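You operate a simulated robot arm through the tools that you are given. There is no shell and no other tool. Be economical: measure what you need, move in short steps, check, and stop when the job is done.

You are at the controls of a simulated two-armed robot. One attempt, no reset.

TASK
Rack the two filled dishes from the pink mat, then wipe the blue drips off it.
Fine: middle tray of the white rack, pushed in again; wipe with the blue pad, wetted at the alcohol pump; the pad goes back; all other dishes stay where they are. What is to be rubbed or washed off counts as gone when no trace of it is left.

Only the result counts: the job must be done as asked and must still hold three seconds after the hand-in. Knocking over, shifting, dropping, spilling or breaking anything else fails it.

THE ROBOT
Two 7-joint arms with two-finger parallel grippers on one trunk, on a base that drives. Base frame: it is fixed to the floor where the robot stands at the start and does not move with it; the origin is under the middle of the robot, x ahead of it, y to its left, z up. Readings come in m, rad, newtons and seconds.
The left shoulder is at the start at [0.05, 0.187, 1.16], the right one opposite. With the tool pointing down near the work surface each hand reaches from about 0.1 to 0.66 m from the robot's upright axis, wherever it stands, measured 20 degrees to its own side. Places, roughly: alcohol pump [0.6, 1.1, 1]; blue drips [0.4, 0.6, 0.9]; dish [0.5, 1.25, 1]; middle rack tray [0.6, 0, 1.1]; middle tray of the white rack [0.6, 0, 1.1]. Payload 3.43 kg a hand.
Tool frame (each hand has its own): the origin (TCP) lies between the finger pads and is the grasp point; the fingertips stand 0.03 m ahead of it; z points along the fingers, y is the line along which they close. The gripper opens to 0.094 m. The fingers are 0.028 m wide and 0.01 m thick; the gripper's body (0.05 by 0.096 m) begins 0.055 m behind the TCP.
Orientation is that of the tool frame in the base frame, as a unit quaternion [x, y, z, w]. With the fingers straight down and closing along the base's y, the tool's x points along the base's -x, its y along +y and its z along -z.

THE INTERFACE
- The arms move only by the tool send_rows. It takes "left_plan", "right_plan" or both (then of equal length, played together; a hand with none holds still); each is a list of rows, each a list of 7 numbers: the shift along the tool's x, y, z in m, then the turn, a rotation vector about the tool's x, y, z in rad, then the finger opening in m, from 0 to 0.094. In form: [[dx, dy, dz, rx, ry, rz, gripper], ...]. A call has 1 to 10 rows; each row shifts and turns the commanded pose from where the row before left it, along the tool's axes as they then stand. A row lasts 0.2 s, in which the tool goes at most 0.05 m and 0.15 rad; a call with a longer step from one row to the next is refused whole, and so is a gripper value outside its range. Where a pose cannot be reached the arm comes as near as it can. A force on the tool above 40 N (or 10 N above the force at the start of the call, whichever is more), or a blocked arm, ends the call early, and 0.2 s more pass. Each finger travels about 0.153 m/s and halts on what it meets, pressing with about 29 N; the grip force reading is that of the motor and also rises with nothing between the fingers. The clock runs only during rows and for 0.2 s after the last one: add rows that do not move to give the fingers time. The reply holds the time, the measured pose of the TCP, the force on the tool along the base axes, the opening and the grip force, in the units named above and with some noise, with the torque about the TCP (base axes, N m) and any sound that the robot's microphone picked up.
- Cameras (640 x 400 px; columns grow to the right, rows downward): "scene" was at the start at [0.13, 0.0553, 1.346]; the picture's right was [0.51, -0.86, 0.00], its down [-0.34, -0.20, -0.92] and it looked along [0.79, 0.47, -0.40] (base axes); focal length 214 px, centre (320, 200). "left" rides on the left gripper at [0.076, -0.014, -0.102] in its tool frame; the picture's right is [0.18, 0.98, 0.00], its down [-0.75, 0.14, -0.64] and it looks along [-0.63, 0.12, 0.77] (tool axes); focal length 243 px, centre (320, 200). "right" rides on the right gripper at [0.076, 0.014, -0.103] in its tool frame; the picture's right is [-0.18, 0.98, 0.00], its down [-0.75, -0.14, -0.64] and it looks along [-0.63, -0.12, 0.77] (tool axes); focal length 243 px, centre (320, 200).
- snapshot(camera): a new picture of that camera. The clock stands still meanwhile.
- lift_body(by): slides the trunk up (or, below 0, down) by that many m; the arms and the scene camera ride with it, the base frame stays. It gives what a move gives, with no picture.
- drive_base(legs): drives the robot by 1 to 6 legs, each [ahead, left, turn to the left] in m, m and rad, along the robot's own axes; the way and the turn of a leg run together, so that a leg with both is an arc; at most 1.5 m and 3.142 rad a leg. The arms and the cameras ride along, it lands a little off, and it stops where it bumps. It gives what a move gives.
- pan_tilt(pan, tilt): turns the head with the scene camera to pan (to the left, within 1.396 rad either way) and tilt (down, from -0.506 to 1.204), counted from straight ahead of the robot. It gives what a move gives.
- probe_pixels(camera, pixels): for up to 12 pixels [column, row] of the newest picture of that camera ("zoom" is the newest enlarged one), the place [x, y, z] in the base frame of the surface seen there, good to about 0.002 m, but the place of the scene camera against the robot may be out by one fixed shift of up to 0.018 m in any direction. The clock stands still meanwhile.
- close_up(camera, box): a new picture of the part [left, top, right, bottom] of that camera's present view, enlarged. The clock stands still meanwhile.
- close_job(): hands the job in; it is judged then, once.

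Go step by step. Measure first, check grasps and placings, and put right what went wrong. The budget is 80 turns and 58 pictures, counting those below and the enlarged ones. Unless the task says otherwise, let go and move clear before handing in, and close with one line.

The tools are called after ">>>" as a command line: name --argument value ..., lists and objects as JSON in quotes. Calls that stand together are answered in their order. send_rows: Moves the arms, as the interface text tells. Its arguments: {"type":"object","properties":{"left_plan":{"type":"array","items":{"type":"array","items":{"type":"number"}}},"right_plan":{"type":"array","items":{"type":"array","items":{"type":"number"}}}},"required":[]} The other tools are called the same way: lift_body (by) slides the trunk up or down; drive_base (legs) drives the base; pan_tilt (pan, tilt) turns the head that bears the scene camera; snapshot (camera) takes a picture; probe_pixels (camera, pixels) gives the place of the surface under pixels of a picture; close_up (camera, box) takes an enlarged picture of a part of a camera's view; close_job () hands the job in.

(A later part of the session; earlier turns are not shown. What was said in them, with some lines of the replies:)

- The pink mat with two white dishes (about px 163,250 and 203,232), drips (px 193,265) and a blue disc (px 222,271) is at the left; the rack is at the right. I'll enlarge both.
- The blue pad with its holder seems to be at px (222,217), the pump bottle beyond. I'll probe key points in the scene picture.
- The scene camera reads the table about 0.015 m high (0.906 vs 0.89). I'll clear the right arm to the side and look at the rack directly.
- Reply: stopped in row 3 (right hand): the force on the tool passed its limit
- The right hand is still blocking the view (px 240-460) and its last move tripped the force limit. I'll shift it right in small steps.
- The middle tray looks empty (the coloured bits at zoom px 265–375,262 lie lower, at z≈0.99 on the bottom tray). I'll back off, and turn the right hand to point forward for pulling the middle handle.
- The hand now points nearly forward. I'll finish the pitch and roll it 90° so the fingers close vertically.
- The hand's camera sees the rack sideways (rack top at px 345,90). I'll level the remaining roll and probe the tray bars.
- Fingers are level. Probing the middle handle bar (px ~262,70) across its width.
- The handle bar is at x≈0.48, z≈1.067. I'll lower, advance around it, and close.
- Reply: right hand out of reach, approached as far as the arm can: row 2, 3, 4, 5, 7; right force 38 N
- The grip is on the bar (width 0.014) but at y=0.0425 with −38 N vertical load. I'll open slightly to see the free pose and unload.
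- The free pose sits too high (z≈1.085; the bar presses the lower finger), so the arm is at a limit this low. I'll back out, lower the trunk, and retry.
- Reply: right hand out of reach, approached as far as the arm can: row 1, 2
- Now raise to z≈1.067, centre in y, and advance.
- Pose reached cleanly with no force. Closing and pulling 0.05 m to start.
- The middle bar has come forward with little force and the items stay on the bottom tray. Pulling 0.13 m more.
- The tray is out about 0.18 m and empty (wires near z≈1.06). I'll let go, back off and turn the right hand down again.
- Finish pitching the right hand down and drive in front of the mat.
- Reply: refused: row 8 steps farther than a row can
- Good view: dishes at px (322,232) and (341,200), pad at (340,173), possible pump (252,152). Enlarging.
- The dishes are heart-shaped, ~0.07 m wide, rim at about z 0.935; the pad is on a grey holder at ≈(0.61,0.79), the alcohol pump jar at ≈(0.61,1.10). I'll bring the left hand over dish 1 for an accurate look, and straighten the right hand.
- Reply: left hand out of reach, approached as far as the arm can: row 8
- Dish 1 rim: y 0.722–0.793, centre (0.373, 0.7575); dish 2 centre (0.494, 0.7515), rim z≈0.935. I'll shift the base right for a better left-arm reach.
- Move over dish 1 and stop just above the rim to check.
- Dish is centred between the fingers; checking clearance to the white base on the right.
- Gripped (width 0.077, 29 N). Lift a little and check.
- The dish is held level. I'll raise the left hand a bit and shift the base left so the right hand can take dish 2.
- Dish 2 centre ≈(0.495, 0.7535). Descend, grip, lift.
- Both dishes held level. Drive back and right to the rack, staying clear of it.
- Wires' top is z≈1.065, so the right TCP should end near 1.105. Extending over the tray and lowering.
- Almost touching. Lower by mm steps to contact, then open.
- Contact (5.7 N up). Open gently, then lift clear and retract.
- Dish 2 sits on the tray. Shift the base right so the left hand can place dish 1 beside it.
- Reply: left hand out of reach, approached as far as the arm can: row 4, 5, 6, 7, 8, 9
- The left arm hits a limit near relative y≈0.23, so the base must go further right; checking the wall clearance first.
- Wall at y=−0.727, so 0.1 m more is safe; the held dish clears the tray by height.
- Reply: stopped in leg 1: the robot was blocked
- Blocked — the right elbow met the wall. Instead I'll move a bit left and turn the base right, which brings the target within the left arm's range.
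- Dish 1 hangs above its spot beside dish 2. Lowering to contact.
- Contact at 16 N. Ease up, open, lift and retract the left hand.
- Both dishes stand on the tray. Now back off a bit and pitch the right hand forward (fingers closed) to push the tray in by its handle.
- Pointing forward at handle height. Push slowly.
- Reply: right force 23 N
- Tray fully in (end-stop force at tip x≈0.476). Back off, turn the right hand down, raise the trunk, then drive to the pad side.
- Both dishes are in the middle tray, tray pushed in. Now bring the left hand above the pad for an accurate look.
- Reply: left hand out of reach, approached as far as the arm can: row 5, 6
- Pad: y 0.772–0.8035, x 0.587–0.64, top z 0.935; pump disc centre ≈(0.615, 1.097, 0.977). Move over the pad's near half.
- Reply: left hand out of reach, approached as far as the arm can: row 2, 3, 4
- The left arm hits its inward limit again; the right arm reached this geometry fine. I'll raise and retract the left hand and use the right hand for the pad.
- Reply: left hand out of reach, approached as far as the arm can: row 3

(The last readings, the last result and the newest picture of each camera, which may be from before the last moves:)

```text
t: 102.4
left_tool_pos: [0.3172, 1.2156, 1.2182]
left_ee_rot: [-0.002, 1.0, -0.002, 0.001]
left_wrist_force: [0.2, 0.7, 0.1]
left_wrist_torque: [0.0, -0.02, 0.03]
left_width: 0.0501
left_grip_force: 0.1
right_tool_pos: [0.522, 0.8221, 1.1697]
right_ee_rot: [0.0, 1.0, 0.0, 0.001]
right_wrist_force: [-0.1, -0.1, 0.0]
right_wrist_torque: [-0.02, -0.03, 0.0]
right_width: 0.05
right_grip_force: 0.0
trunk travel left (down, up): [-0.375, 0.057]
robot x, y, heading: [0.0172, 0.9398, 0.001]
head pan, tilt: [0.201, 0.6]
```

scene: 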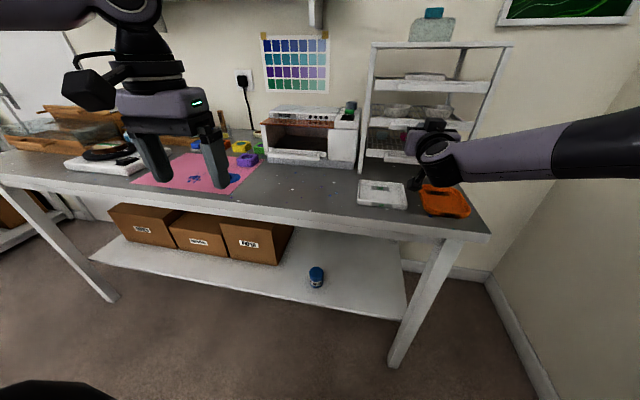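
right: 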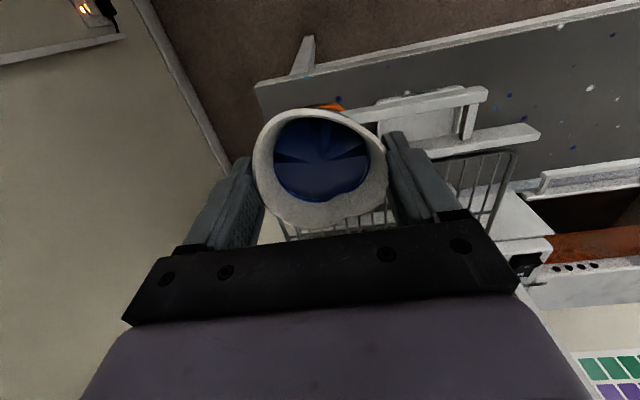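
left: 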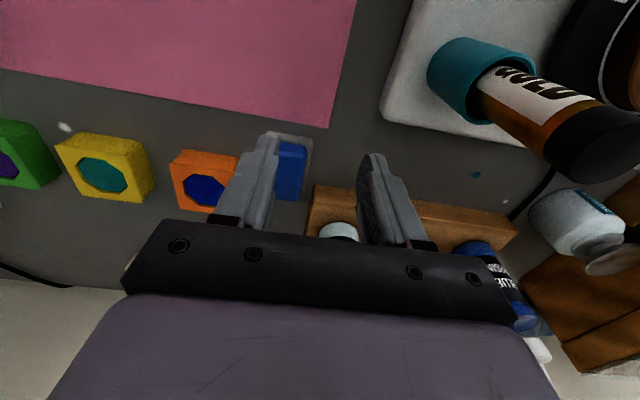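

>>> send_rows --right_plan '[[-0.02, -0.0088, 0.0275, 0, 0, 0, 0.05], [-0.02, -0.0088, 0.0275, 0, 0, 0, 0.05], [-0.02, -0.0088, 0.0275, 0, 0, 0, 0.05], [-0.02, -0.0088, 0.0275, 0, 0, 0, 0.05], [0, 0, 0.04, 0, 0, 0, 0.05], [0, 0, 0.02, 0, 0, 0, 0.05], [0, 0, 0, 0, 0, 0, 0.05]]'

>>> snapshot --camera "right"

```text
t: 104.0
left_tool_pos: [0.3181, 1.2142, 1.2177]
left_ee_rot: [-0.003, 1.0, -0.001, 0.0]
left_wrist_force: [0.5, 0.3, -0.2]
left_wrist_torque: [-0.02, 0.01, 0.02]
left_width: 0.0499
left_grip_force: 0.0
right_tool_pos: [0.6011, 0.7864, 0.9991]
right_ee_rot: [0.0, 1.0, -0.001, 0.001]
right_wrist_force: [0.4, 0.5, 0.4]
right_wrist_torque: [0.05, 0.01, -0.01]
right_width: 0.05
right_grip_force: 0.0
trunk travel left (down, up): [-0.375, 0.057]
robot x, y, heading: [0.0181, 0.9441, 0.006]
head pan, tilt: [0.201, 0.6]
```

```text
14 pictures are left
```

right: 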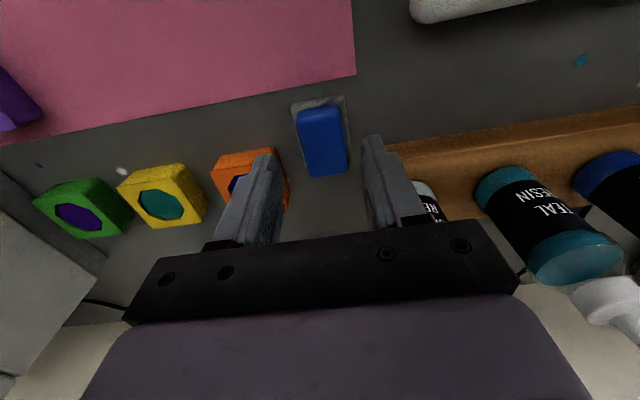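

>>> probe_pixels --camera "right" --pixels '[[300, 125], [342, 125], [308, 170], [345, 168], [322, 110], [398, 155], [390, 148], [288, 185], [275, 152], [285, 200], [420, 195]]'

```text
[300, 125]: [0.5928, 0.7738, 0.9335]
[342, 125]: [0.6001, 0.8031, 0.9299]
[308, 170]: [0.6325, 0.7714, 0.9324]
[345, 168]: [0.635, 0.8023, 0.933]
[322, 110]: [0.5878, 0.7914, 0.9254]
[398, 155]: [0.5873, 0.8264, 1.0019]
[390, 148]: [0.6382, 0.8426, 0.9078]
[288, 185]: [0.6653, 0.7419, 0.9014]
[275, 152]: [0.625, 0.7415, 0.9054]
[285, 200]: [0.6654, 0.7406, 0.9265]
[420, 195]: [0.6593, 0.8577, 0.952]
```

Pad centred at y≈0.7875, with clearance to the mould (0.7415) and stand. Descend, grip, lift.

>>> send_rows --right_plan '[[0, 0.001, 0.02, 0, 0, 0, 0.05], [0, 0, 0.02, 0, 0, 0, 0.05], [0, 0, 0.012, 0, 0, 0, 0.05], [0, 0, 0, 0, 0, 0, 0.05], [0, 0, 0, 0, 0, 0, 0.035], [0, 0, 0, 0, 0, 0, 0.02], [0, 0, 0, 0, 0, 0, 0.02], [0, 0, 0, 0, 0, 0, 0.02]]'

>>> send_rows --right_plan '[[0, 0, -0.01, 0, 0, 0, 0.02], [0, 0, -0.02, 0, 0, 0, 0.02], [0, 0, -0.03, 0, 0, 0, 0.02], [0, 0, -0.03, 0, 0, 0, 0.02], [0, 0, -0.03, 0, 0, 0, 0.02], [0, 0, -0.03, 0, 0, 0, 0.02], [0, 0, -0.03, 0, 0, 0, 0.02], [0, 0, 0, 0, 0, 0, 0.02]]'

>>> snapshot --camera "right"

```text
t: 105.8
left_tool_pos: [0.3171, 1.2148, 1.2188]
left_ee_rot: [-0.003, 1.0, -0.001, 0.001]
left_wrist_force: [0.3, 0.9, 0.9]
left_wrist_torque: [0.01, 0.0, -0.03]
left_width: 0.0499
left_grip_force: 0.1
right_tool_pos: [0.6012, 0.7868, 0.9493]
right_ee_rot: [0.0, 1.0, 0.0, 0.0]
right_wrist_force: [-0.3, 0.3, 0.2]
right_wrist_torque: [-0.05, 0.03, -0.02]
right_width: 0.0331
right_grip_force: 29.2
trunk travel left (down, up): [-0.375, 0.057]
robot x, y, heading: [0.0161, 0.9392, 0.001]
head pan, tilt: [0.201, 0.6]
```

```text
t: 107.6
left_tool_pos: [0.3177, 1.2141, 1.2193]
left_ee_rot: [-0.002, 1.0, -0.001, 0.001]
left_wrist_force: [-0.9, -0.8, 0.1]
left_wrist_torque: [0.01, -0.02, 0.03]
left_width: 0.05
left_grip_force: 0.1
right_tool_pos: [0.6023, 0.7887, 1.128]
right_ee_rot: [0.0, 1.0, 0.0, 0.0]
right_wrist_force: [-0.6, 0.2, -0.2]
right_wrist_torque: [0.01, 0.0, 0.02]
right_width: 0.033
right_grip_force: 28.8
trunk travel left (down, up): [-0.375, 0.057]
robot x, y, heading: [0.0171, 0.9421, -0.002]
head pan, tilt: [0.201, 0.6]
```

```text
13 pictures are left
```

right: 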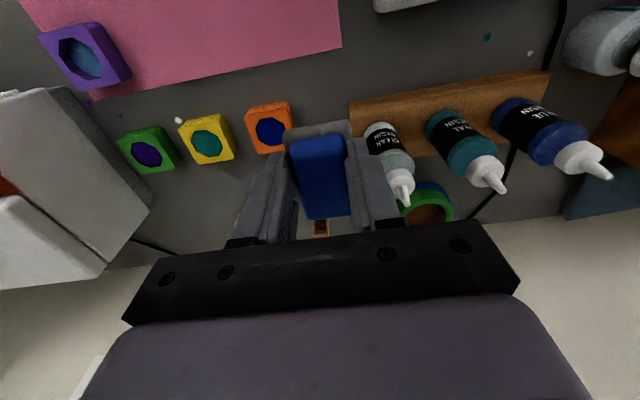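

The grey plate under the pad (px 330,128) looks lifted along; probing to see.

>>> close_up --camera "right" --box '[240, 90, 400, 190]'

>>> probe_pixels --camera "zoom" --pixels '[[320, 135], [200, 180], [190, 165], [440, 140], [300, 220], [330, 400], [130, 60], [450, 200]]'

```text
4.00 times, centred on (320, 140) of right
```

zoom: 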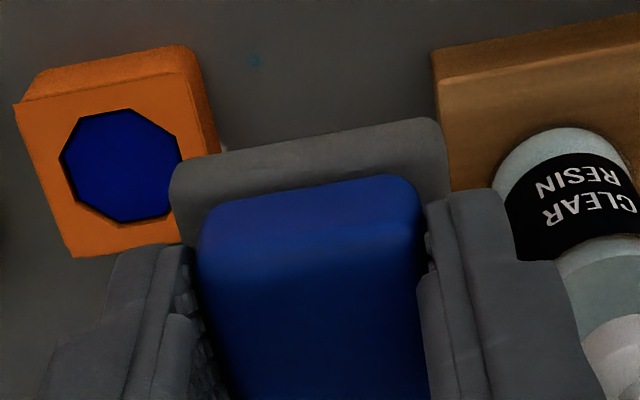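

```text
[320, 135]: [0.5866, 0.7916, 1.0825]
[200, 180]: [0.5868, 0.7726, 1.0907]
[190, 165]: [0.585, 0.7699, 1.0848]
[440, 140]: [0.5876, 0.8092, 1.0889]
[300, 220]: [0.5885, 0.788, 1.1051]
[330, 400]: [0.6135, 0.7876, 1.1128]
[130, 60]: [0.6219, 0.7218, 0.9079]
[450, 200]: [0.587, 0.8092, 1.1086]
```

The grey felt lifts with the blue block: it's one pad whose bottom lies 0.048 m below the TCP (home TCP: 0.601, 0.787, 0.949). Next to the pump: raise, retract a bit, drive and turn left.

>>> send_rows --right_plan '[[0, 0, -0.03, 0, 0, 0, 0.02], [0.02, 0, -0.03, 0, 0, 0, 0.02], [0.03, 0, 0, 0, 0, 0, 0.02], [0.03, 0, 0, 0, 0, 0, 0.02], [0, 0, 0, 0, 0, 0, 0.02]]'

>>> drive_base --legs '[[0, 0.055, 0], [0, 0, 0.42]]'

>>> pan_tilt --pan -0.1 --tilt 0.75

>>> snapshot --camera "scene"

```text
t: 108.8
left_tool_pos: [0.3181, 1.2149, 1.218]
left_ee_rot: [-0.002, 1.0, -0.001, 0.002]
left_wrist_force: [0.0, -0.2, -0.3]
left_wrist_torque: [-0.01, 0.02, 0.0]
left_width: 0.0498
left_grip_force: 0.1
right_tool_pos: [0.5221, 0.7879, 1.1876]
right_ee_rot: [0.0, 1.0, 0.0, 0.0]
right_wrist_force: [0.7, 0.0, -0.4]
right_wrist_torque: [-0.01, 0.02, 0.0]
right_width: 0.0331
right_grip_force: 28.5
trunk travel left (down, up): [-0.375, 0.057]
robot x, y, heading: [0.0178, 0.9396, 0.002]
head pan, tilt: [0.201, 0.6]
```

```text
t: 111.0
left_tool_pos: [0.1778, 1.3701, 1.2182]
left_ee_rot: [-0.212, 0.977, -0.001, 0.002]
left_wrist_force: [0.1, 0.2, 0.8]
left_wrist_torque: [0.01, -0.01, 0.01]
left_width: 0.0498
left_grip_force: 0.1
right_tool_pos: [0.5403, 1.0637, 1.1879]
right_ee_rot: [-0.21, 0.978, 0.0, 0.001]
right_wrist_force: [-0.6, 0.2, -1.1]
right_wrist_torque: [0.0, -0.01, -0.03]
right_width: 0.0332
right_grip_force: 29.0
trunk travel left (down, up): [-0.375, 0.057]
robot x, y, heading: [0.0173, 0.9975, 0.426]
head pan, tilt: [0.201, 0.6]
```

```text
t: 111.8
left_tool_pos: [0.1781, 1.3675, 1.2193]
left_ee_rot: [-0.212, 0.977, -0.001, 0.001]
left_wrist_force: [-0.3, -0.6, 0.2]
left_wrist_torque: [0.03, -0.01, 0.01]
left_width: 0.0499
left_grip_force: 0.1
right_tool_pos: [0.5398, 1.0643, 1.1877]
right_ee_rot: [-0.211, 0.978, 0.001, 0.002]
right_wrist_force: [-0.4, -0.1, -1.6]
right_wrist_torque: [-0.04, 0.02, -0.01]
right_width: 0.0329
right_grip_force: 28.9
trunk travel left (down, up): [-0.375, 0.057]
robot x, y, heading: [0.0169, 0.9985, 0.425]
head pan, tilt: [-0.099, 0.75]
```

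```text
11 pictures are left
```

scene: 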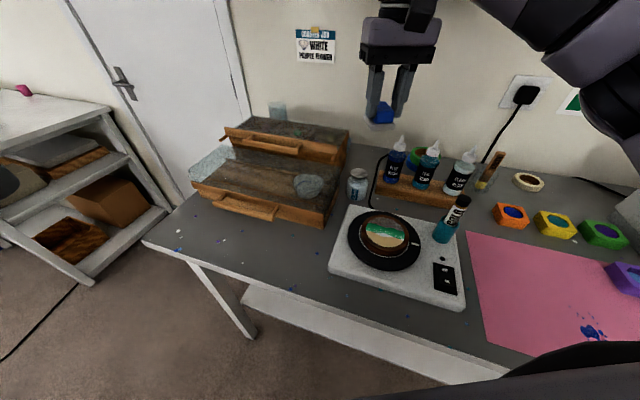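

>>> snapshot --camera "right"

>>> close_up --camera "scene" --box '[318, 155, 398, 205]'

```text
10 pictures are left
```

right: 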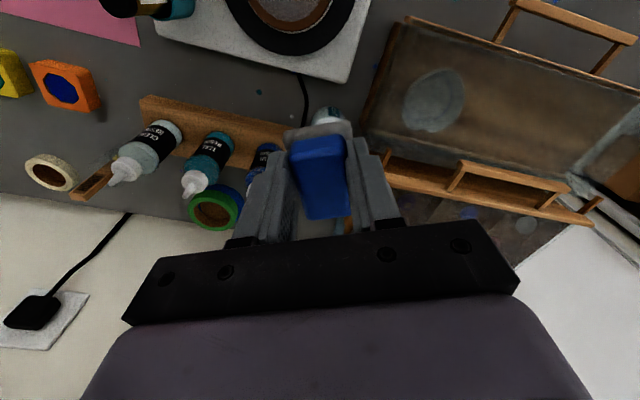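

```text
8.00 times, centred on (358, 180) of scene
```

zoom: 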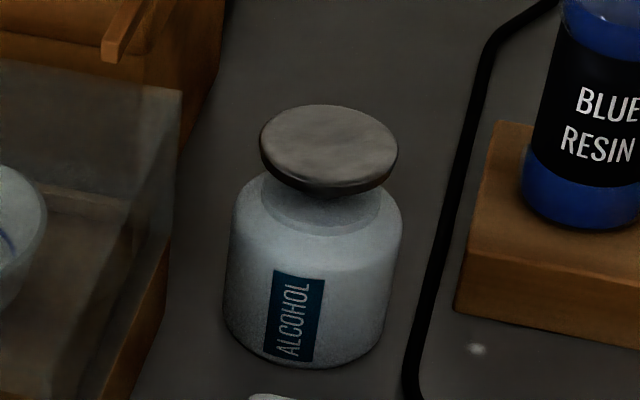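

>>> probe_pixels --camera "zoom" --pixels '[[330, 145], [268, 140], [390, 150], [330, 110], [325, 180], [300, 250], [460, 310], [510, 260]]'

```text
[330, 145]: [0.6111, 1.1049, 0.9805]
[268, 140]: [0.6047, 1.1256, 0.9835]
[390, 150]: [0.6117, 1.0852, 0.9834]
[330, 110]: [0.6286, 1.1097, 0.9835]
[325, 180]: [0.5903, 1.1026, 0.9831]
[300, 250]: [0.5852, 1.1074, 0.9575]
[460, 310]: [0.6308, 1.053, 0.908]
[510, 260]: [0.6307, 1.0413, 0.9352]
```

Pump disc centre ≈(0.617, 1.100), top z≈0.977. Move the pad above it.

>>> send_rows --right_plan '[[-0.0243, 0.001, 0, 0, 0, 0, 0.02], [-0.0243, 0, 0, 0, 0, 0, 0.02], [-0.0243, 0, 0, 0, 0, 0, 0.02], [0, 0, 0.04, 0, 0, 0, 0.02], [0, 0, 0.04, 0, 0, 0, 0.02], [0, 0, 0.04, 0, 0, 0, 0.02], [0, 0, 0.025, 0, 0, 0, 0.02], [0, 0, 0, 0, 0, 0, 0.02]]'

>>> close_up --camera "scene" --box '[318, 130, 418, 205]'

```text
t: 113.6
left_tool_pos: [0.1783, 1.3696, 1.2194]
left_ee_rot: [-0.213, 0.977, -0.001, 0.002]
left_wrist_force: [-0.2, 0.3, -0.2]
left_wrist_torque: [0.03, 0.0, -0.06]
left_width: 0.05
left_grip_force: 0.0
right_tool_pos: [0.6063, 1.0933, 1.042]
right_ee_rot: [-0.21, 0.978, 0.0, 0.001]
right_wrist_force: [0.3, -0.2, -0.3]
right_wrist_torque: [0.02, 0.03, -0.04]
right_width: 0.0331
right_grip_force: 28.9
trunk travel left (down, up): [-0.375, 0.057]
robot x, y, heading: [0.016, 0.9974, 0.423]
head pan, tilt: [-0.099, 0.75]
```

```text
5.33 times, centred on (368, 168) of scene
```

zoom: 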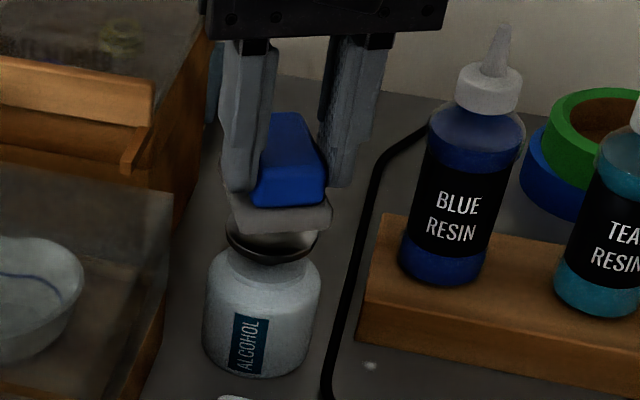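

The pad sits over the disc. Press down in small steps.

>>> send_rows --right_plan '[[0, 0.003, 0.008, 0, 0, 0, 0.02], [0, 0, 0.006, 0, 0, 0, 0.02], [0, 0, 0.004, 0, 0, 0, 0.02], [0, 0, 0.004, 0, 0, 0, 0.02], [0, 0, 0, 0, 0, 0, 0.02]]'

```text
t: 114.8
left_tool_pos: [0.1789, 1.369, 1.2181]
left_ee_rot: [-0.213, 0.977, 0.0, 0.001]
left_wrist_force: [0.0, -0.5, -0.3]
left_wrist_torque: [0.0, 0.03, -0.01]
left_width: 0.0502
left_grip_force: 0.1
right_tool_pos: [0.6041, 1.0969, 1.021]
right_ee_rot: [-0.21, 0.978, 0.0, 0.001]
right_wrist_force: [1.0, 0.0, 0.4]
right_wrist_torque: [0.0, 0.01, 0.03]
right_width: 0.0328
right_grip_force: 29.1
trunk travel left (down, up): [-0.375, 0.057]
robot x, y, heading: [0.0152, 0.998, 0.428]
head pan, tilt: [-0.099, 0.75]
```

>>> send_rows --right_plan '[[0, 0, 0.003, 0, 0, 0, 0.02], [0, 0, 0.003, 0, 0, 0, 0.02], [0, 0, 0.003, 0, 0, 0, 0.02], [0, 0, 0, 0, 0, 0, 0.02]]'

>>> close_up --camera "scene" --box '[318, 130, 418, 205]'

```text
t: 115.8
left_tool_pos: [0.1764, 1.3679, 1.2184]
left_ee_rot: [-0.212, 0.977, -0.001, 0.003]
left_wrist_force: [0.2, -0.5, 0.0]
left_wrist_torque: [-0.02, 0.0, 0.0]
left_width: 0.0498
left_grip_force: 0.1
right_tool_pos: [0.6057, 1.0986, 1.0155]
right_ee_rot: [-0.21, 0.978, 0.002, 0.004]
right_wrist_force: [2.5, -1.5, 19.0]
right_wrist_torque: [-0.04, -0.25, -0.04]
right_width: 0.0329
right_grip_force: 29.2
trunk travel left (down, up): [-0.375, 0.057]
robot x, y, heading: [0.0193, 0.993, 0.426]
head pan, tilt: [-0.099, 0.75]
```

```text
5.33 times, centred on (368, 168) of scene
```

zoom: 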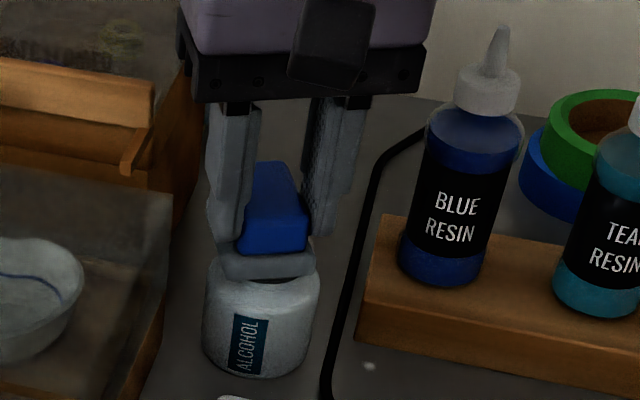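

The pump went down under ~19 N; the pad should be wet. Lift straight up, retract, and drive back to the drips.

>>> send_rows --right_plan '[[0, 0, -0.02, 0, 0, 0, 0.02], [0, 0, -0.03, 0, 0, 0, 0.02], [0, 0, -0.04, 0, 0, 0, 0.02], [0, 0, -0.04, 0, 0, 0, 0.02], [0, 0, -0.04, 0, 0, 0, 0.02], [0.04, 0, 0, 0, 0, 0, 0.02], [0.04, 0, 0, 0, 0, 0, 0.02], [0, 0, 0, 0, 0, 0, 0.02]]'

>>> drive_base --legs '[[0, 0, -0.426], [0, -0.2, 0]]'

>>> send_rows --right_plan '[[0.03, 0, 0, 0, 0, 0, 0.02], [0.03, 0, 0, 0, 0, 0, 0.02], [0.03, 0, 0, 0, 0, 0, 0.02], [0.03, 0, 0, 0, 0, 0, 0.02], [0, 0, 0, 0, 0, 0, 0.02]]'

>>> snapshot --camera "right"

```text
t: 117.6
left_tool_pos: [0.1788, 1.37, 1.2185]
left_ee_rot: [-0.213, 0.977, -0.001, 0.001]
left_wrist_force: [0.2, 0.0, 0.3]
left_wrist_torque: [-0.01, 0.02, 0.0]
left_width: 0.0498
left_grip_force: 0.0
right_tool_pos: [0.5323, 1.0659, 1.1828]
right_ee_rot: [-0.21, 0.978, 0.0, 0.001]
right_wrist_force: [-0.2, 0.0, -0.1]
right_wrist_torque: [0.0, -0.05, 0.02]
right_width: 0.0329
right_grip_force: 29.2
trunk travel left (down, up): [-0.375, 0.057]
robot x, y, heading: [0.0171, 0.9991, 0.427]
head pan, tilt: [-0.099, 0.75]
```

```text
t: 120.4
left_tool_pos: [0.318, 1.0688, 1.2193]
left_ee_rot: [0.002, 1.0, -0.001, 0.001]
left_wrist_force: [-0.4, -0.8, 0.6]
left_wrist_torque: [0.02, 0.04, -0.02]
left_width: 0.0499
left_grip_force: 0.0
right_tool_pos: [0.5133, 0.6457, 1.1816]
right_ee_rot: [0.004, 1.0, 0.0, 0.0]
right_wrist_force: [-0.4, -1.3, -0.2]
right_wrist_torque: [0.02, 0.02, -0.01]
right_width: 0.0332
right_grip_force: 28.8
trunk travel left (down, up): [-0.375, 0.057]
robot x, y, heading: [0.0172, 0.7975, -0.005]
head pan, tilt: [-0.099, 0.75]
```

```text
t: 121.6
left_tool_pos: [0.3192, 1.069, 1.2189]
left_ee_rot: [0.002, 1.0, -0.001, 0.001]
left_wrist_force: [0.5, -0.1, -0.7]
left_wrist_torque: [-0.02, 0.0, -0.01]
left_width: 0.0498
left_grip_force: 0.0
right_tool_pos: [0.3932, 0.6468, 1.1818]
right_ee_rot: [0.004, 1.0, 0.0, 0.0]
right_wrist_force: [-0.6, -0.1, -0.3]
right_wrist_torque: [-0.02, 0.02, 0.03]
right_width: 0.0329
right_grip_force: 28.6
trunk travel left (down, up): [-0.375, 0.057]
robot x, y, heading: [0.0169, 0.7966, -0.006]
head pan, tilt: [-0.099, 0.75]
```

```text
6 pictures are left
```

right: 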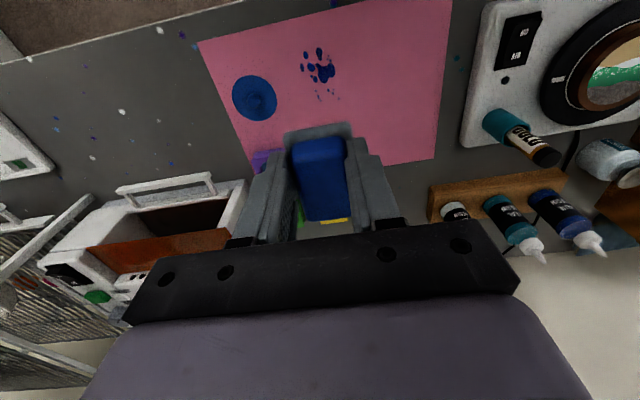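

>>> probe_pixels --camera "right" --pixels '[[319, 50], [301, 55], [302, 68], [323, 72], [334, 72], [318, 97], [338, 98], [330, 92], [333, 57], [254, 97], [278, 95], [318, 101]]'

```text
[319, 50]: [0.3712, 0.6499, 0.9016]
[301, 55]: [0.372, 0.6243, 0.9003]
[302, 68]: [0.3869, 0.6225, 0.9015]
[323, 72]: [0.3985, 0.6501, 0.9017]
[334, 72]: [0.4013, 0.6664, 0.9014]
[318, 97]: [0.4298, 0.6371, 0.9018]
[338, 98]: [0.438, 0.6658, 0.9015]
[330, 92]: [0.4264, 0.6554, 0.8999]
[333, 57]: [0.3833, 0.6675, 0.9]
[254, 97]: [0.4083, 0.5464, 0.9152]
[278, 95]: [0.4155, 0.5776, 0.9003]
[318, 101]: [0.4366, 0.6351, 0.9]
```

Drips span x 0.362–0.445, y 0.617–0.672; the disc's edge is at y≈0.578. Lower the pad to just above the mat, then to light contact.

>>> send_rows --right_plan '[[0, 0, 0.045, 0, 0, 0, 0.02], [0, 0, 0.045, 0, 0, 0, 0.02], [0, 0, 0.045, 0, 0, 0, 0.02], [0, 0, 0.045, 0, 0, 0, 0.02], [0, 0, 0.042, 0, 0, 0, 0.02], [0, 0, 0.005, 0, 0, 0, 0.02], [0, 0, 0.004, 0, 0, 0, 0.02], [0, 0, 0.002, 0, 0, 0, 0.02], [0, 0, 0, 0, 0, 0, 0.02]]'

```text
t: 123.6
left_tool_pos: [0.3192, 1.0683, 1.2192]
left_ee_rot: [0.002, 1.0, -0.002, 0.001]
left_wrist_force: [-0.1, -0.6, 0.2]
left_wrist_torque: [0.0, 0.0, -0.01]
left_width: 0.0499
left_grip_force: 0.1
right_tool_pos: [0.3919, 0.6458, 0.9483]
right_ee_rot: [0.003, 1.0, 0.0, 0.003]
right_wrist_force: [1.1, -0.8, 1.3]
right_wrist_torque: [-0.02, -0.07, 0.01]
right_width: 0.0328
right_grip_force: 28.9
trunk travel left (down, up): [-0.375, 0.057]
robot x, y, heading: [0.0183, 0.7977, -0.009]
head pan, tilt: [-0.099, 0.75]
```

Touching. Press slightly more and rub the middle and the right lane.

>>> send_rows --right_plan '[[0, 0, 0.0025, 0, 0, 0, 0.02], [-0.018, 0, 0, 0, 0, 0, 0.02], [-0.018, 0, 0, 0, 0, 0, 0.02], [0.022, 0, 0, 0, 0, 0, 0.02], [0.022, 0, 0, 0, 0, 0, 0.02], [0.022, 0, 0, 0, 0, 0, 0.02], [0, -0.018, 0, 0, 0, 0, 0.02], [-0.022, 0, 0, 0, 0, 0, 0.02], [-0.022, 0, 0, 0, 0, 0, 0.02], [-0.022, 0, 0, 0, 0, 0, 0.02]]'

>>> send_rows --right_plan '[[0.022, 0, 0, 0, 0, 0, 0.02], [0.022, 0, 0, 0, 0, 0, 0.02], [0.022, 0, 0, 0, 0, 0, 0.02], [0, 0.018, 0, 0, 0, 0, 0.02], [0, 0.018, 0, 0, 0, 0, 0.02], [-0.022, 0, 0, 0, 0, 0, 0.02], [-0.022, 0, 0, 0, 0, 0, 0.02], [-0.022, 0, 0, 0, 0, 0, 0.02], [0, -0.018, 0, 0, 0, 0, 0.02], [0, -0.018, 0, 0, 0, 0, 0.02]]'

```text
t: 125.8
left_tool_pos: [0.3177, 1.0692, 1.2189]
left_ee_rot: [0.002, 1.0, -0.001, 0.002]
left_wrist_force: [0.4, 0.1, -0.4]
left_wrist_torque: [-0.01, 0.03, -0.02]
left_width: 0.05
left_grip_force: 0.1
right_tool_pos: [0.4282, 0.6276, 0.9455]
right_ee_rot: [0.004, 1.0, -0.001, 0.001]
right_wrist_force: [-2.8, 0.4, 8.1]
right_wrist_torque: [-0.02, 0.26, -0.02]
right_width: 0.0327
right_grip_force: 28.8
trunk travel left (down, up): [-0.375, 0.057]
robot x, y, heading: [0.0173, 0.7998, -0.007]
head pan, tilt: [-0.099, 0.75]
```

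```text
t: 128.0
left_tool_pos: [0.3184, 1.0687, 1.2188]
left_ee_rot: [0.002, 1.0, -0.001, 0.001]
left_wrist_force: [0.3, -0.5, -0.6]
left_wrist_torque: [0.01, -0.05, 0.0]
left_width: 0.0501
left_grip_force: 0.1
right_tool_pos: [0.4287, 0.6282, 0.9458]
right_ee_rot: [0.003, 1.0, -0.001, 0.0]
right_wrist_force: [0.8, -0.9, -0.9]
right_wrist_torque: [-0.02, -0.01, 0.02]
right_width: 0.0332
right_grip_force: 29.3
trunk travel left (down, up): [-0.375, 0.057]
robot x, y, heading: [0.0167, 0.8025, -0.006]
head pan, tilt: [-0.099, 0.75]
```

Load dropped to about zero; lower 2 mm more and repeat the passes.

>>> send_rows --right_plan '[[0, 0, 0.002, 0, 0, 0, 0.02], [0.022, 0, 0, 0, 0, 0, 0.02], [0.022, 0, 0, 0, 0, 0, 0.02], [0.022, 0, 0, 0, 0, 0, 0.02], [0, 0.018, 0, 0, 0, 0, 0.02], [-0.022, 0, 0, 0, 0, 0, 0.02], [-0.022, 0, 0, 0, 0, 0, 0.02], [-0.022, 0, 0, 0, 0, 0, 0.02], [0, 0.018, 0, 0, 0, 0, 0.02], [0.022, 0, 0, 0, 0, 0, 0.02]]'

>>> send_rows --right_plan '[[0.022, 0, 0, 0, 0, 0, 0.02], [0.022, 0, 0, 0, 0, 0, 0.02], [0, 0, -0.03, 0, 0, 0, 0.02], [0, 0, -0.04, 0, 0, 0, 0.02], [-0.03, 0, -0.04, 0, 0, 0, 0.02], [-0.04, 0, -0.03, 0, 0, 0, 0.02], [-0.045, 0, -0.02, 0, 0, 0, 0.02], [0, 0, 0, 0, 0, 0, 0.02]]'

>>> snapshot --camera "right"

```text
t: 130.2
left_tool_pos: [0.3171, 1.0683, 1.2191]
left_ee_rot: [0.002, 1.0, 0.0, 0.002]
left_wrist_force: [-0.1, -0.5, 0.6]
left_wrist_torque: [0.03, -0.01, 0.01]
left_width: 0.0499
left_grip_force: 0.1
right_tool_pos: [0.4062, 0.6653, 0.9438]
right_ee_rot: [0.005, 1.0, 0.001, 0.002]
right_wrist_force: [3.5, 1.1, 13.7]
right_wrist_torque: [0.0, 0.02, 0.02]
right_width: 0.033
right_grip_force: 29.1
trunk travel left (down, up): [-0.375, 0.057]
robot x, y, heading: [0.0146, 0.795, -0.001]
head pan, tilt: [-0.099, 0.75]
```

```text
t: 132.0
left_tool_pos: [0.3181, 1.0679, 1.2195]
left_ee_rot: [0.002, 1.0, -0.001, 0.0]
left_wrist_force: [0.2, 0.3, 0.2]
left_wrist_torque: [0.01, 0.03, -0.01]
left_width: 0.05
left_grip_force: 0.0
right_tool_pos: [0.4781, 0.6629, 1.1023]
right_ee_rot: [0.003, 1.0, -0.001, 0.001]
right_wrist_force: [-0.2, -0.2, -0.2]
right_wrist_torque: [0.0, 0.01, 0.0]
right_width: 0.0332
right_grip_force: 29.2
trunk travel left (down, up): [-0.375, 0.057]
robot x, y, heading: [0.0159, 0.797, -0.007]
head pan, tilt: [-0.099, 0.75]
```

```text
5 pictures are left
```

right: 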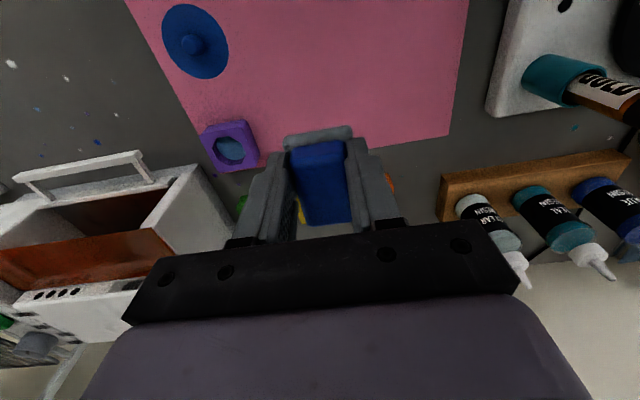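

The visible part of the mat is clean. Check the near part with the head camera.

>>> pan_tilt --pan -0.35 --tilt 0.95

>>> close_up --camera "scene" --box '[200, 100, 440, 300]'

```text
t: 132.8
left_tool_pos: [0.3194, 1.0696, 1.2187]
left_ee_rot: [0.002, 1.0, -0.002, 0.001]
left_wrist_force: [0.3, -0.2, 0.5]
left_wrist_torque: [0.01, 0.01, -0.04]
left_width: 0.0499
left_grip_force: 0.0
right_tool_pos: [0.4776, 0.6625, 1.104]
right_ee_rot: [0.004, 1.0, 0.0, 0.001]
right_wrist_force: [0.0, -0.2, -0.4]
right_wrist_torque: [-0.01, 0.0, -0.02]
right_width: 0.0332
right_grip_force: 29.2
trunk travel left (down, up): [-0.375, 0.057]
robot x, y, heading: [0.0135, 0.7924, -0.007]
head pan, tilt: [-0.351, 0.949]
```

```text
2.00 times, centred on (320, 200) of scene
```

zoom: 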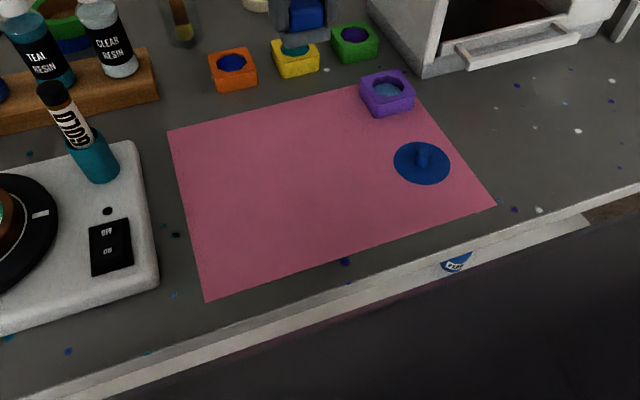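

The mat looks clean; one tight view to rule out faint traces.

>>> close_up --camera "scene" --box '[270, 155, 398, 235]'

```text
5.00 times, centred on (334, 195) of scene
```

zoom: 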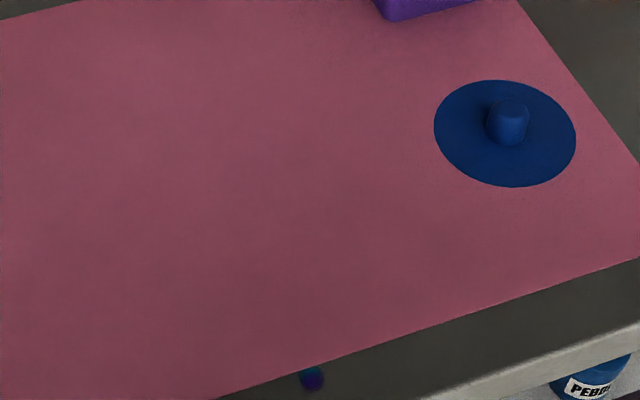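

Clean. Now return the pad to its place: raise, shift the base, and go above home.

>>> send_rows --right_plan '[[0, 0, -0.03, 0, 0, 0, 0.02], [0, 0, -0.01, 0, 0, 0, 0.02]]'

>>> drive_base --legs '[[0, 0.145, 0.006]]'

```text
t: 133.4
left_tool_pos: [0.3195, 1.0686, 1.2192]
left_ee_rot: [0.002, 1.0, -0.002, 0.001]
left_wrist_force: [-0.8, -0.2, 1.1]
left_wrist_torque: [0.0, -0.02, 0.06]
left_width: 0.0499
left_grip_force: 0.1
right_tool_pos: [0.4773, 0.6628, 1.1451]
right_ee_rot: [0.004, 1.0, 0.0, 0.001]
right_wrist_force: [1.0, 0.4, -0.7]
right_wrist_torque: [0.01, 0.01, 0.0]
right_width: 0.0333
right_grip_force: 29.5
trunk travel left (down, up): [-0.375, 0.057]
robot x, y, heading: [0.0152, 0.8017, -0.01]
head pan, tilt: [-0.351, 0.949]
```

```text
t: 134.7
left_tool_pos: [0.3191, 1.2142, 1.2192]
left_ee_rot: [-0.001, 1.0, -0.001, 0.001]
left_wrist_force: [0.2, -0.1, -0.2]
left_wrist_torque: [-0.01, 0.01, 0.01]
left_width: 0.0499
left_grip_force: 0.1
right_tool_pos: [0.478, 0.8098, 1.1442]
right_ee_rot: [0.001, 1.0, 0.001, 0.001]
right_wrist_force: [0.6, 0.9, 0.1]
right_wrist_torque: [-0.02, 0.0, 0.05]
right_width: 0.0329
right_grip_force: 28.8
trunk travel left (down, up): [-0.375, 0.057]
robot x, y, heading: [0.0146, 0.9401, -0.003]
head pan, tilt: [-0.351, 0.949]
```

>>> send_rows --right_plan '[[-0.03, -0.0115, 0, 0, 0, 0, 0.02], [-0.03, -0.0115, 0, 0, 0, 0, 0.02], [-0.03, 0, 0, 0, 0, 0, 0.02], [-0.0332, 0, 0, 0, 0, 0, 0.02], [0, 0, 0.04, 0, 0, 0, 0.02], [0, 0, 0.04, 0, 0, 0, 0.02], [0, 0, 0.04, 0, 0, 0, 0.02], [0, 0, 0.03, 0, 0, 0, 0.02], [0, 0, 0.02, 0, 0, 0, 0.02], [0, 0, 0, 0, 0, 0, 0.02]]'

```text
t: 136.9
left_tool_pos: [0.3186, 1.2152, 1.2191]
left_ee_rot: [-0.001, 1.0, 0.0, 0.0]
left_wrist_force: [-0.4, 0.2, 0.8]
left_wrist_torque: [0.0, -0.01, 0.03]
left_width: 0.0502
left_grip_force: 0.0
right_tool_pos: [0.6026, 0.787, 0.973]
right_ee_rot: [0.002, 1.0, -0.001, 0.001]
right_wrist_force: [-0.4, 0.6, -0.3]
right_wrist_torque: [-0.01, 0.01, -0.05]
right_width: 0.0331
right_grip_force: 28.8
trunk travel left (down, up): [-0.375, 0.057]
robot x, y, heading: [0.0171, 0.9381, -0.005]
head pan, tilt: [-0.351, 0.949]
```

>>> send_rows --right_plan '[[0.001, 0, 0.012, 0, 0, 0, 0.02], [0, 0, 0.009, 0, 0, 0, 0.02], [0, 0, 0.003, 0, 0, 0, 0.02], [0, 0, 0.002, 0, 0, 0, 0.02], [0, 0, 0, 0, 0, 0, 0.02]]'

```text
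t: 138.1
left_tool_pos: [0.3174, 1.2139, 1.2192]
left_ee_rot: [0.001, 1.0, -0.002, 0.0]
left_wrist_force: [-0.8, 0.1, 0.0]
left_wrist_torque: [-0.04, 0.01, -0.01]
left_width: 0.0501
left_grip_force: 0.0
right_tool_pos: [0.6011, 0.7857, 0.9483]
right_ee_rot: [0.001, 1.0, 0.0, 0.0]
right_wrist_force: [-0.2, -0.3, -0.5]
right_wrist_torque: [-0.01, 0.0, -0.03]
right_width: 0.0332
right_grip_force: 28.8
trunk travel left (down, up): [-0.375, 0.057]
robot x, y, heading: [0.0189, 0.941, -0.003]
head pan, tilt: [-0.351, 0.949]
```

>>> send_rows --right_plan '[[0, 0.001, 0.002, 0, 0, 0, 0.02], [0, 0, 0.0015, 0, 0, 0, 0.02], [0, 0, 0, 0, 0, 0, 0.02]]'

```text
t: 138.9
left_tool_pos: [0.3178, 1.2138, 1.2193]
left_ee_rot: [0.0, 1.0, -0.001, 0.001]
left_wrist_force: [-0.5, 0.5, 0.0]
left_wrist_torque: [0.02, 0.01, 0.03]
left_width: 0.0498
left_grip_force: 0.1
right_tool_pos: [0.6015, 0.7864, 0.9443]
right_ee_rot: [0.002, 1.0, 0.001, 0.0]
right_wrist_force: [-0.5, 0.4, -0.5]
right_wrist_torque: [0.02, 0.0, 0.01]
right_width: 0.0329
right_grip_force: 29.2
trunk travel left (down, up): [-0.375, 0.057]
robot x, y, heading: [0.0179, 0.9416, -0.002]
head pan, tilt: [-0.351, 0.949]
```

>>> send_rows --right_plan '[[0, 0, 0.0015, 0, 0, 0, 0.02], [0, 0, 0.001, 0, 0, 0, 0.02], [0, 0, 0, 0, 0, 0, 0.02]]'

```text
t: 139.7
left_tool_pos: [0.3171, 1.2151, 1.2203]
left_ee_rot: [0.0, 1.0, -0.001, 0.002]
left_wrist_force: [0.5, 0.0, -0.7]
left_wrist_torque: [-0.02, -0.02, -0.01]
left_width: 0.0498
left_grip_force: 0.0
right_tool_pos: [0.6009, 0.7866, 0.9449]
right_ee_rot: [0.001, 1.0, 0.0, 0.004]
right_wrist_force: [-0.5, -2.1, 11.7]
right_wrist_torque: [-0.08, 0.14, 0.02]
right_width: 0.0329
right_grip_force: 29.2
trunk travel left (down, up): [-0.375, 0.057]
robot x, y, heading: [0.0156, 0.9386, -0.005]
head pan, tilt: [-0.351, 0.949]
```

Contact (11.7 N). Ease slightly, open, and rise.

>>> send_rows --right_plan '[[0, 0, -0.001, 0, 0, 0, 0.02], [0, 0, 0, 0, 0, 0, 0.04], [0, 0, 0, 0, 0, 0, 0.05], [0, 0, 0, 0, 0, 0, 0.05], [0, 0, -0.02, 0, 0, 0, 0.05], [0, 0, -0.03, 0, 0, 0, 0.05], [0, 0, -0.04, 0, 0, 0, 0.05], [0, 0, -0.04, 0, 0, 0, 0.05], [0, 0, -0.04, 0, 0, 0, 0.05], [0.04, 0, 0, 0, 0, 0, 0.05]]'

>>> snapshot --camera "right"

>>> probe_pixels --camera "right" --pixels '[[320, 110], [330, 125], [310, 125], [340, 125], [325, 145], [320, 160]]'

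```text
t: 141.9
left_tool_pos: [0.3172, 1.213, 1.2188]
left_ee_rot: [0.0, 1.0, 0.0, 0.002]
left_wrist_force: [-0.1, 0.2, 0.4]
left_wrist_torque: [-0.03, 0.01, 0.02]
left_width: 0.0502
left_grip_force: 0.1
right_tool_pos: [0.5587, 0.7862, 1.1131]
right_ee_rot: [0.001, 1.0, 0.0, 0.001]
right_wrist_force: [-0.4, 0.0, -0.2]
right_wrist_torque: [0.0, 0.01, 0.0]
right_width: 0.0498
right_grip_force: 0.1
trunk travel left (down, up): [-0.375, 0.057]
robot x, y, heading: [0.0151, 0.9395, 0.003]
head pan, tilt: [-0.351, 0.949]
```

```text
2 pictures are left
```

right: 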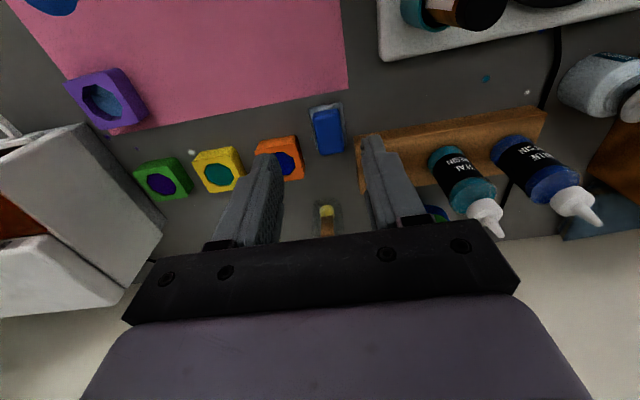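

```text
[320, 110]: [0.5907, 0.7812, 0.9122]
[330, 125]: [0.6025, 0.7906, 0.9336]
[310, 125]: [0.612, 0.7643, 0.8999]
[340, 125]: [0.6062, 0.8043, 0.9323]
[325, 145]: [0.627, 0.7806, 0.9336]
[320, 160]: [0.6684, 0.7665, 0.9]
```

The pad stands back at its place (top z≈0.934, centre ≈(0.613, 0.788)). Retract and take a last look at the rack.

>>> send_rows --right_plan '[[0.04, 0, -0.02, 0, 0, 0, 0.05], [0.04, 0, -0.02, 0, 0, 0, 0.05], [0.04, 0, 0, 0, 0, 0, 0.05], [0.04, 0, 0, 0, 0, 0, 0.05]]'

>>> pan_tilt --pan -0.9 --tilt 0.4

>>> snapshot --camera "scene"

```text
t: 142.9
left_tool_pos: [0.3179, 1.2137, 1.2189]
left_ee_rot: [0.0, 1.0, 0.0, 0.002]
left_wrist_force: [0.4, 0.3, 0.3]
left_wrist_torque: [0.01, -0.03, -0.01]
left_width: 0.0498
left_grip_force: 0.0
right_tool_pos: [0.3998, 0.7886, 1.1555]
right_ee_rot: [0.002, 1.0, 0.0, 0.001]
right_wrist_force: [-0.2, -0.3, -0.2]
right_wrist_torque: [0.02, 0.01, 0.01]
right_width: 0.0503
right_grip_force: 0.0
trunk travel left (down, up): [-0.375, 0.057]
robot x, y, heading: [0.0153, 0.9383, -0.005]
head pan, tilt: [-0.351, 0.949]
```

```text
t: 143.9
left_tool_pos: [0.319, 1.2139, 1.2181]
left_ee_rot: [0.0, 1.0, -0.001, 0.002]
left_wrist_force: [0.3, 0.0, 0.3]
left_wrist_torque: [0.04, -0.04, 0.0]
left_width: 0.0501
left_grip_force: 0.2
right_tool_pos: [0.4017, 0.7877, 1.1536]
right_ee_rot: [0.002, 1.0, 0.0, 0.001]
right_wrist_force: [0.3, 0.3, 0.6]
right_wrist_torque: [0.03, -0.01, 0.0]
right_width: 0.0499
right_grip_force: 0.1
trunk travel left (down, up): [-0.375, 0.057]
robot x, y, heading: [0.018, 0.9401, -0.001]
head pan, tilt: [-0.901, 0.4]
```

```text
1 pictures are left
```

scene: 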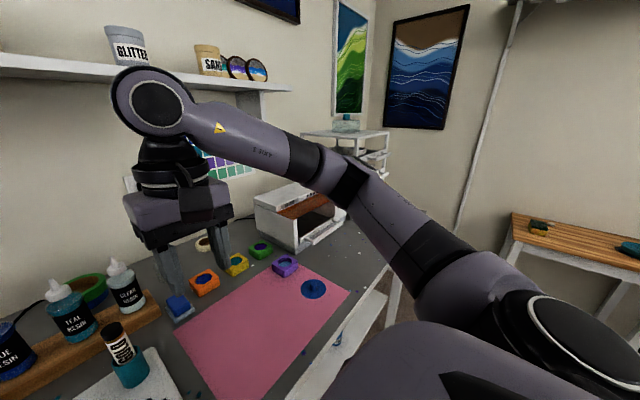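

The mat (px 260,330) is clean, the pad (px 178,307) is back in its place, and the tray was pushed to its stop with both dishes in it. Both hands are empty and clear, so I'm handing in.

>>> close_job

```text
The job is handed in.
```

I handed the job in: both filled dishes are in the middle tray of the white rack, which is pushed in to its stop. The blue drips are wiped off the pink mat with the alcohol-wetted pad, and the pad is back in its place. The arm blocked my last view of the rack, so I last saw the dishes in the tray just after pushing it in.
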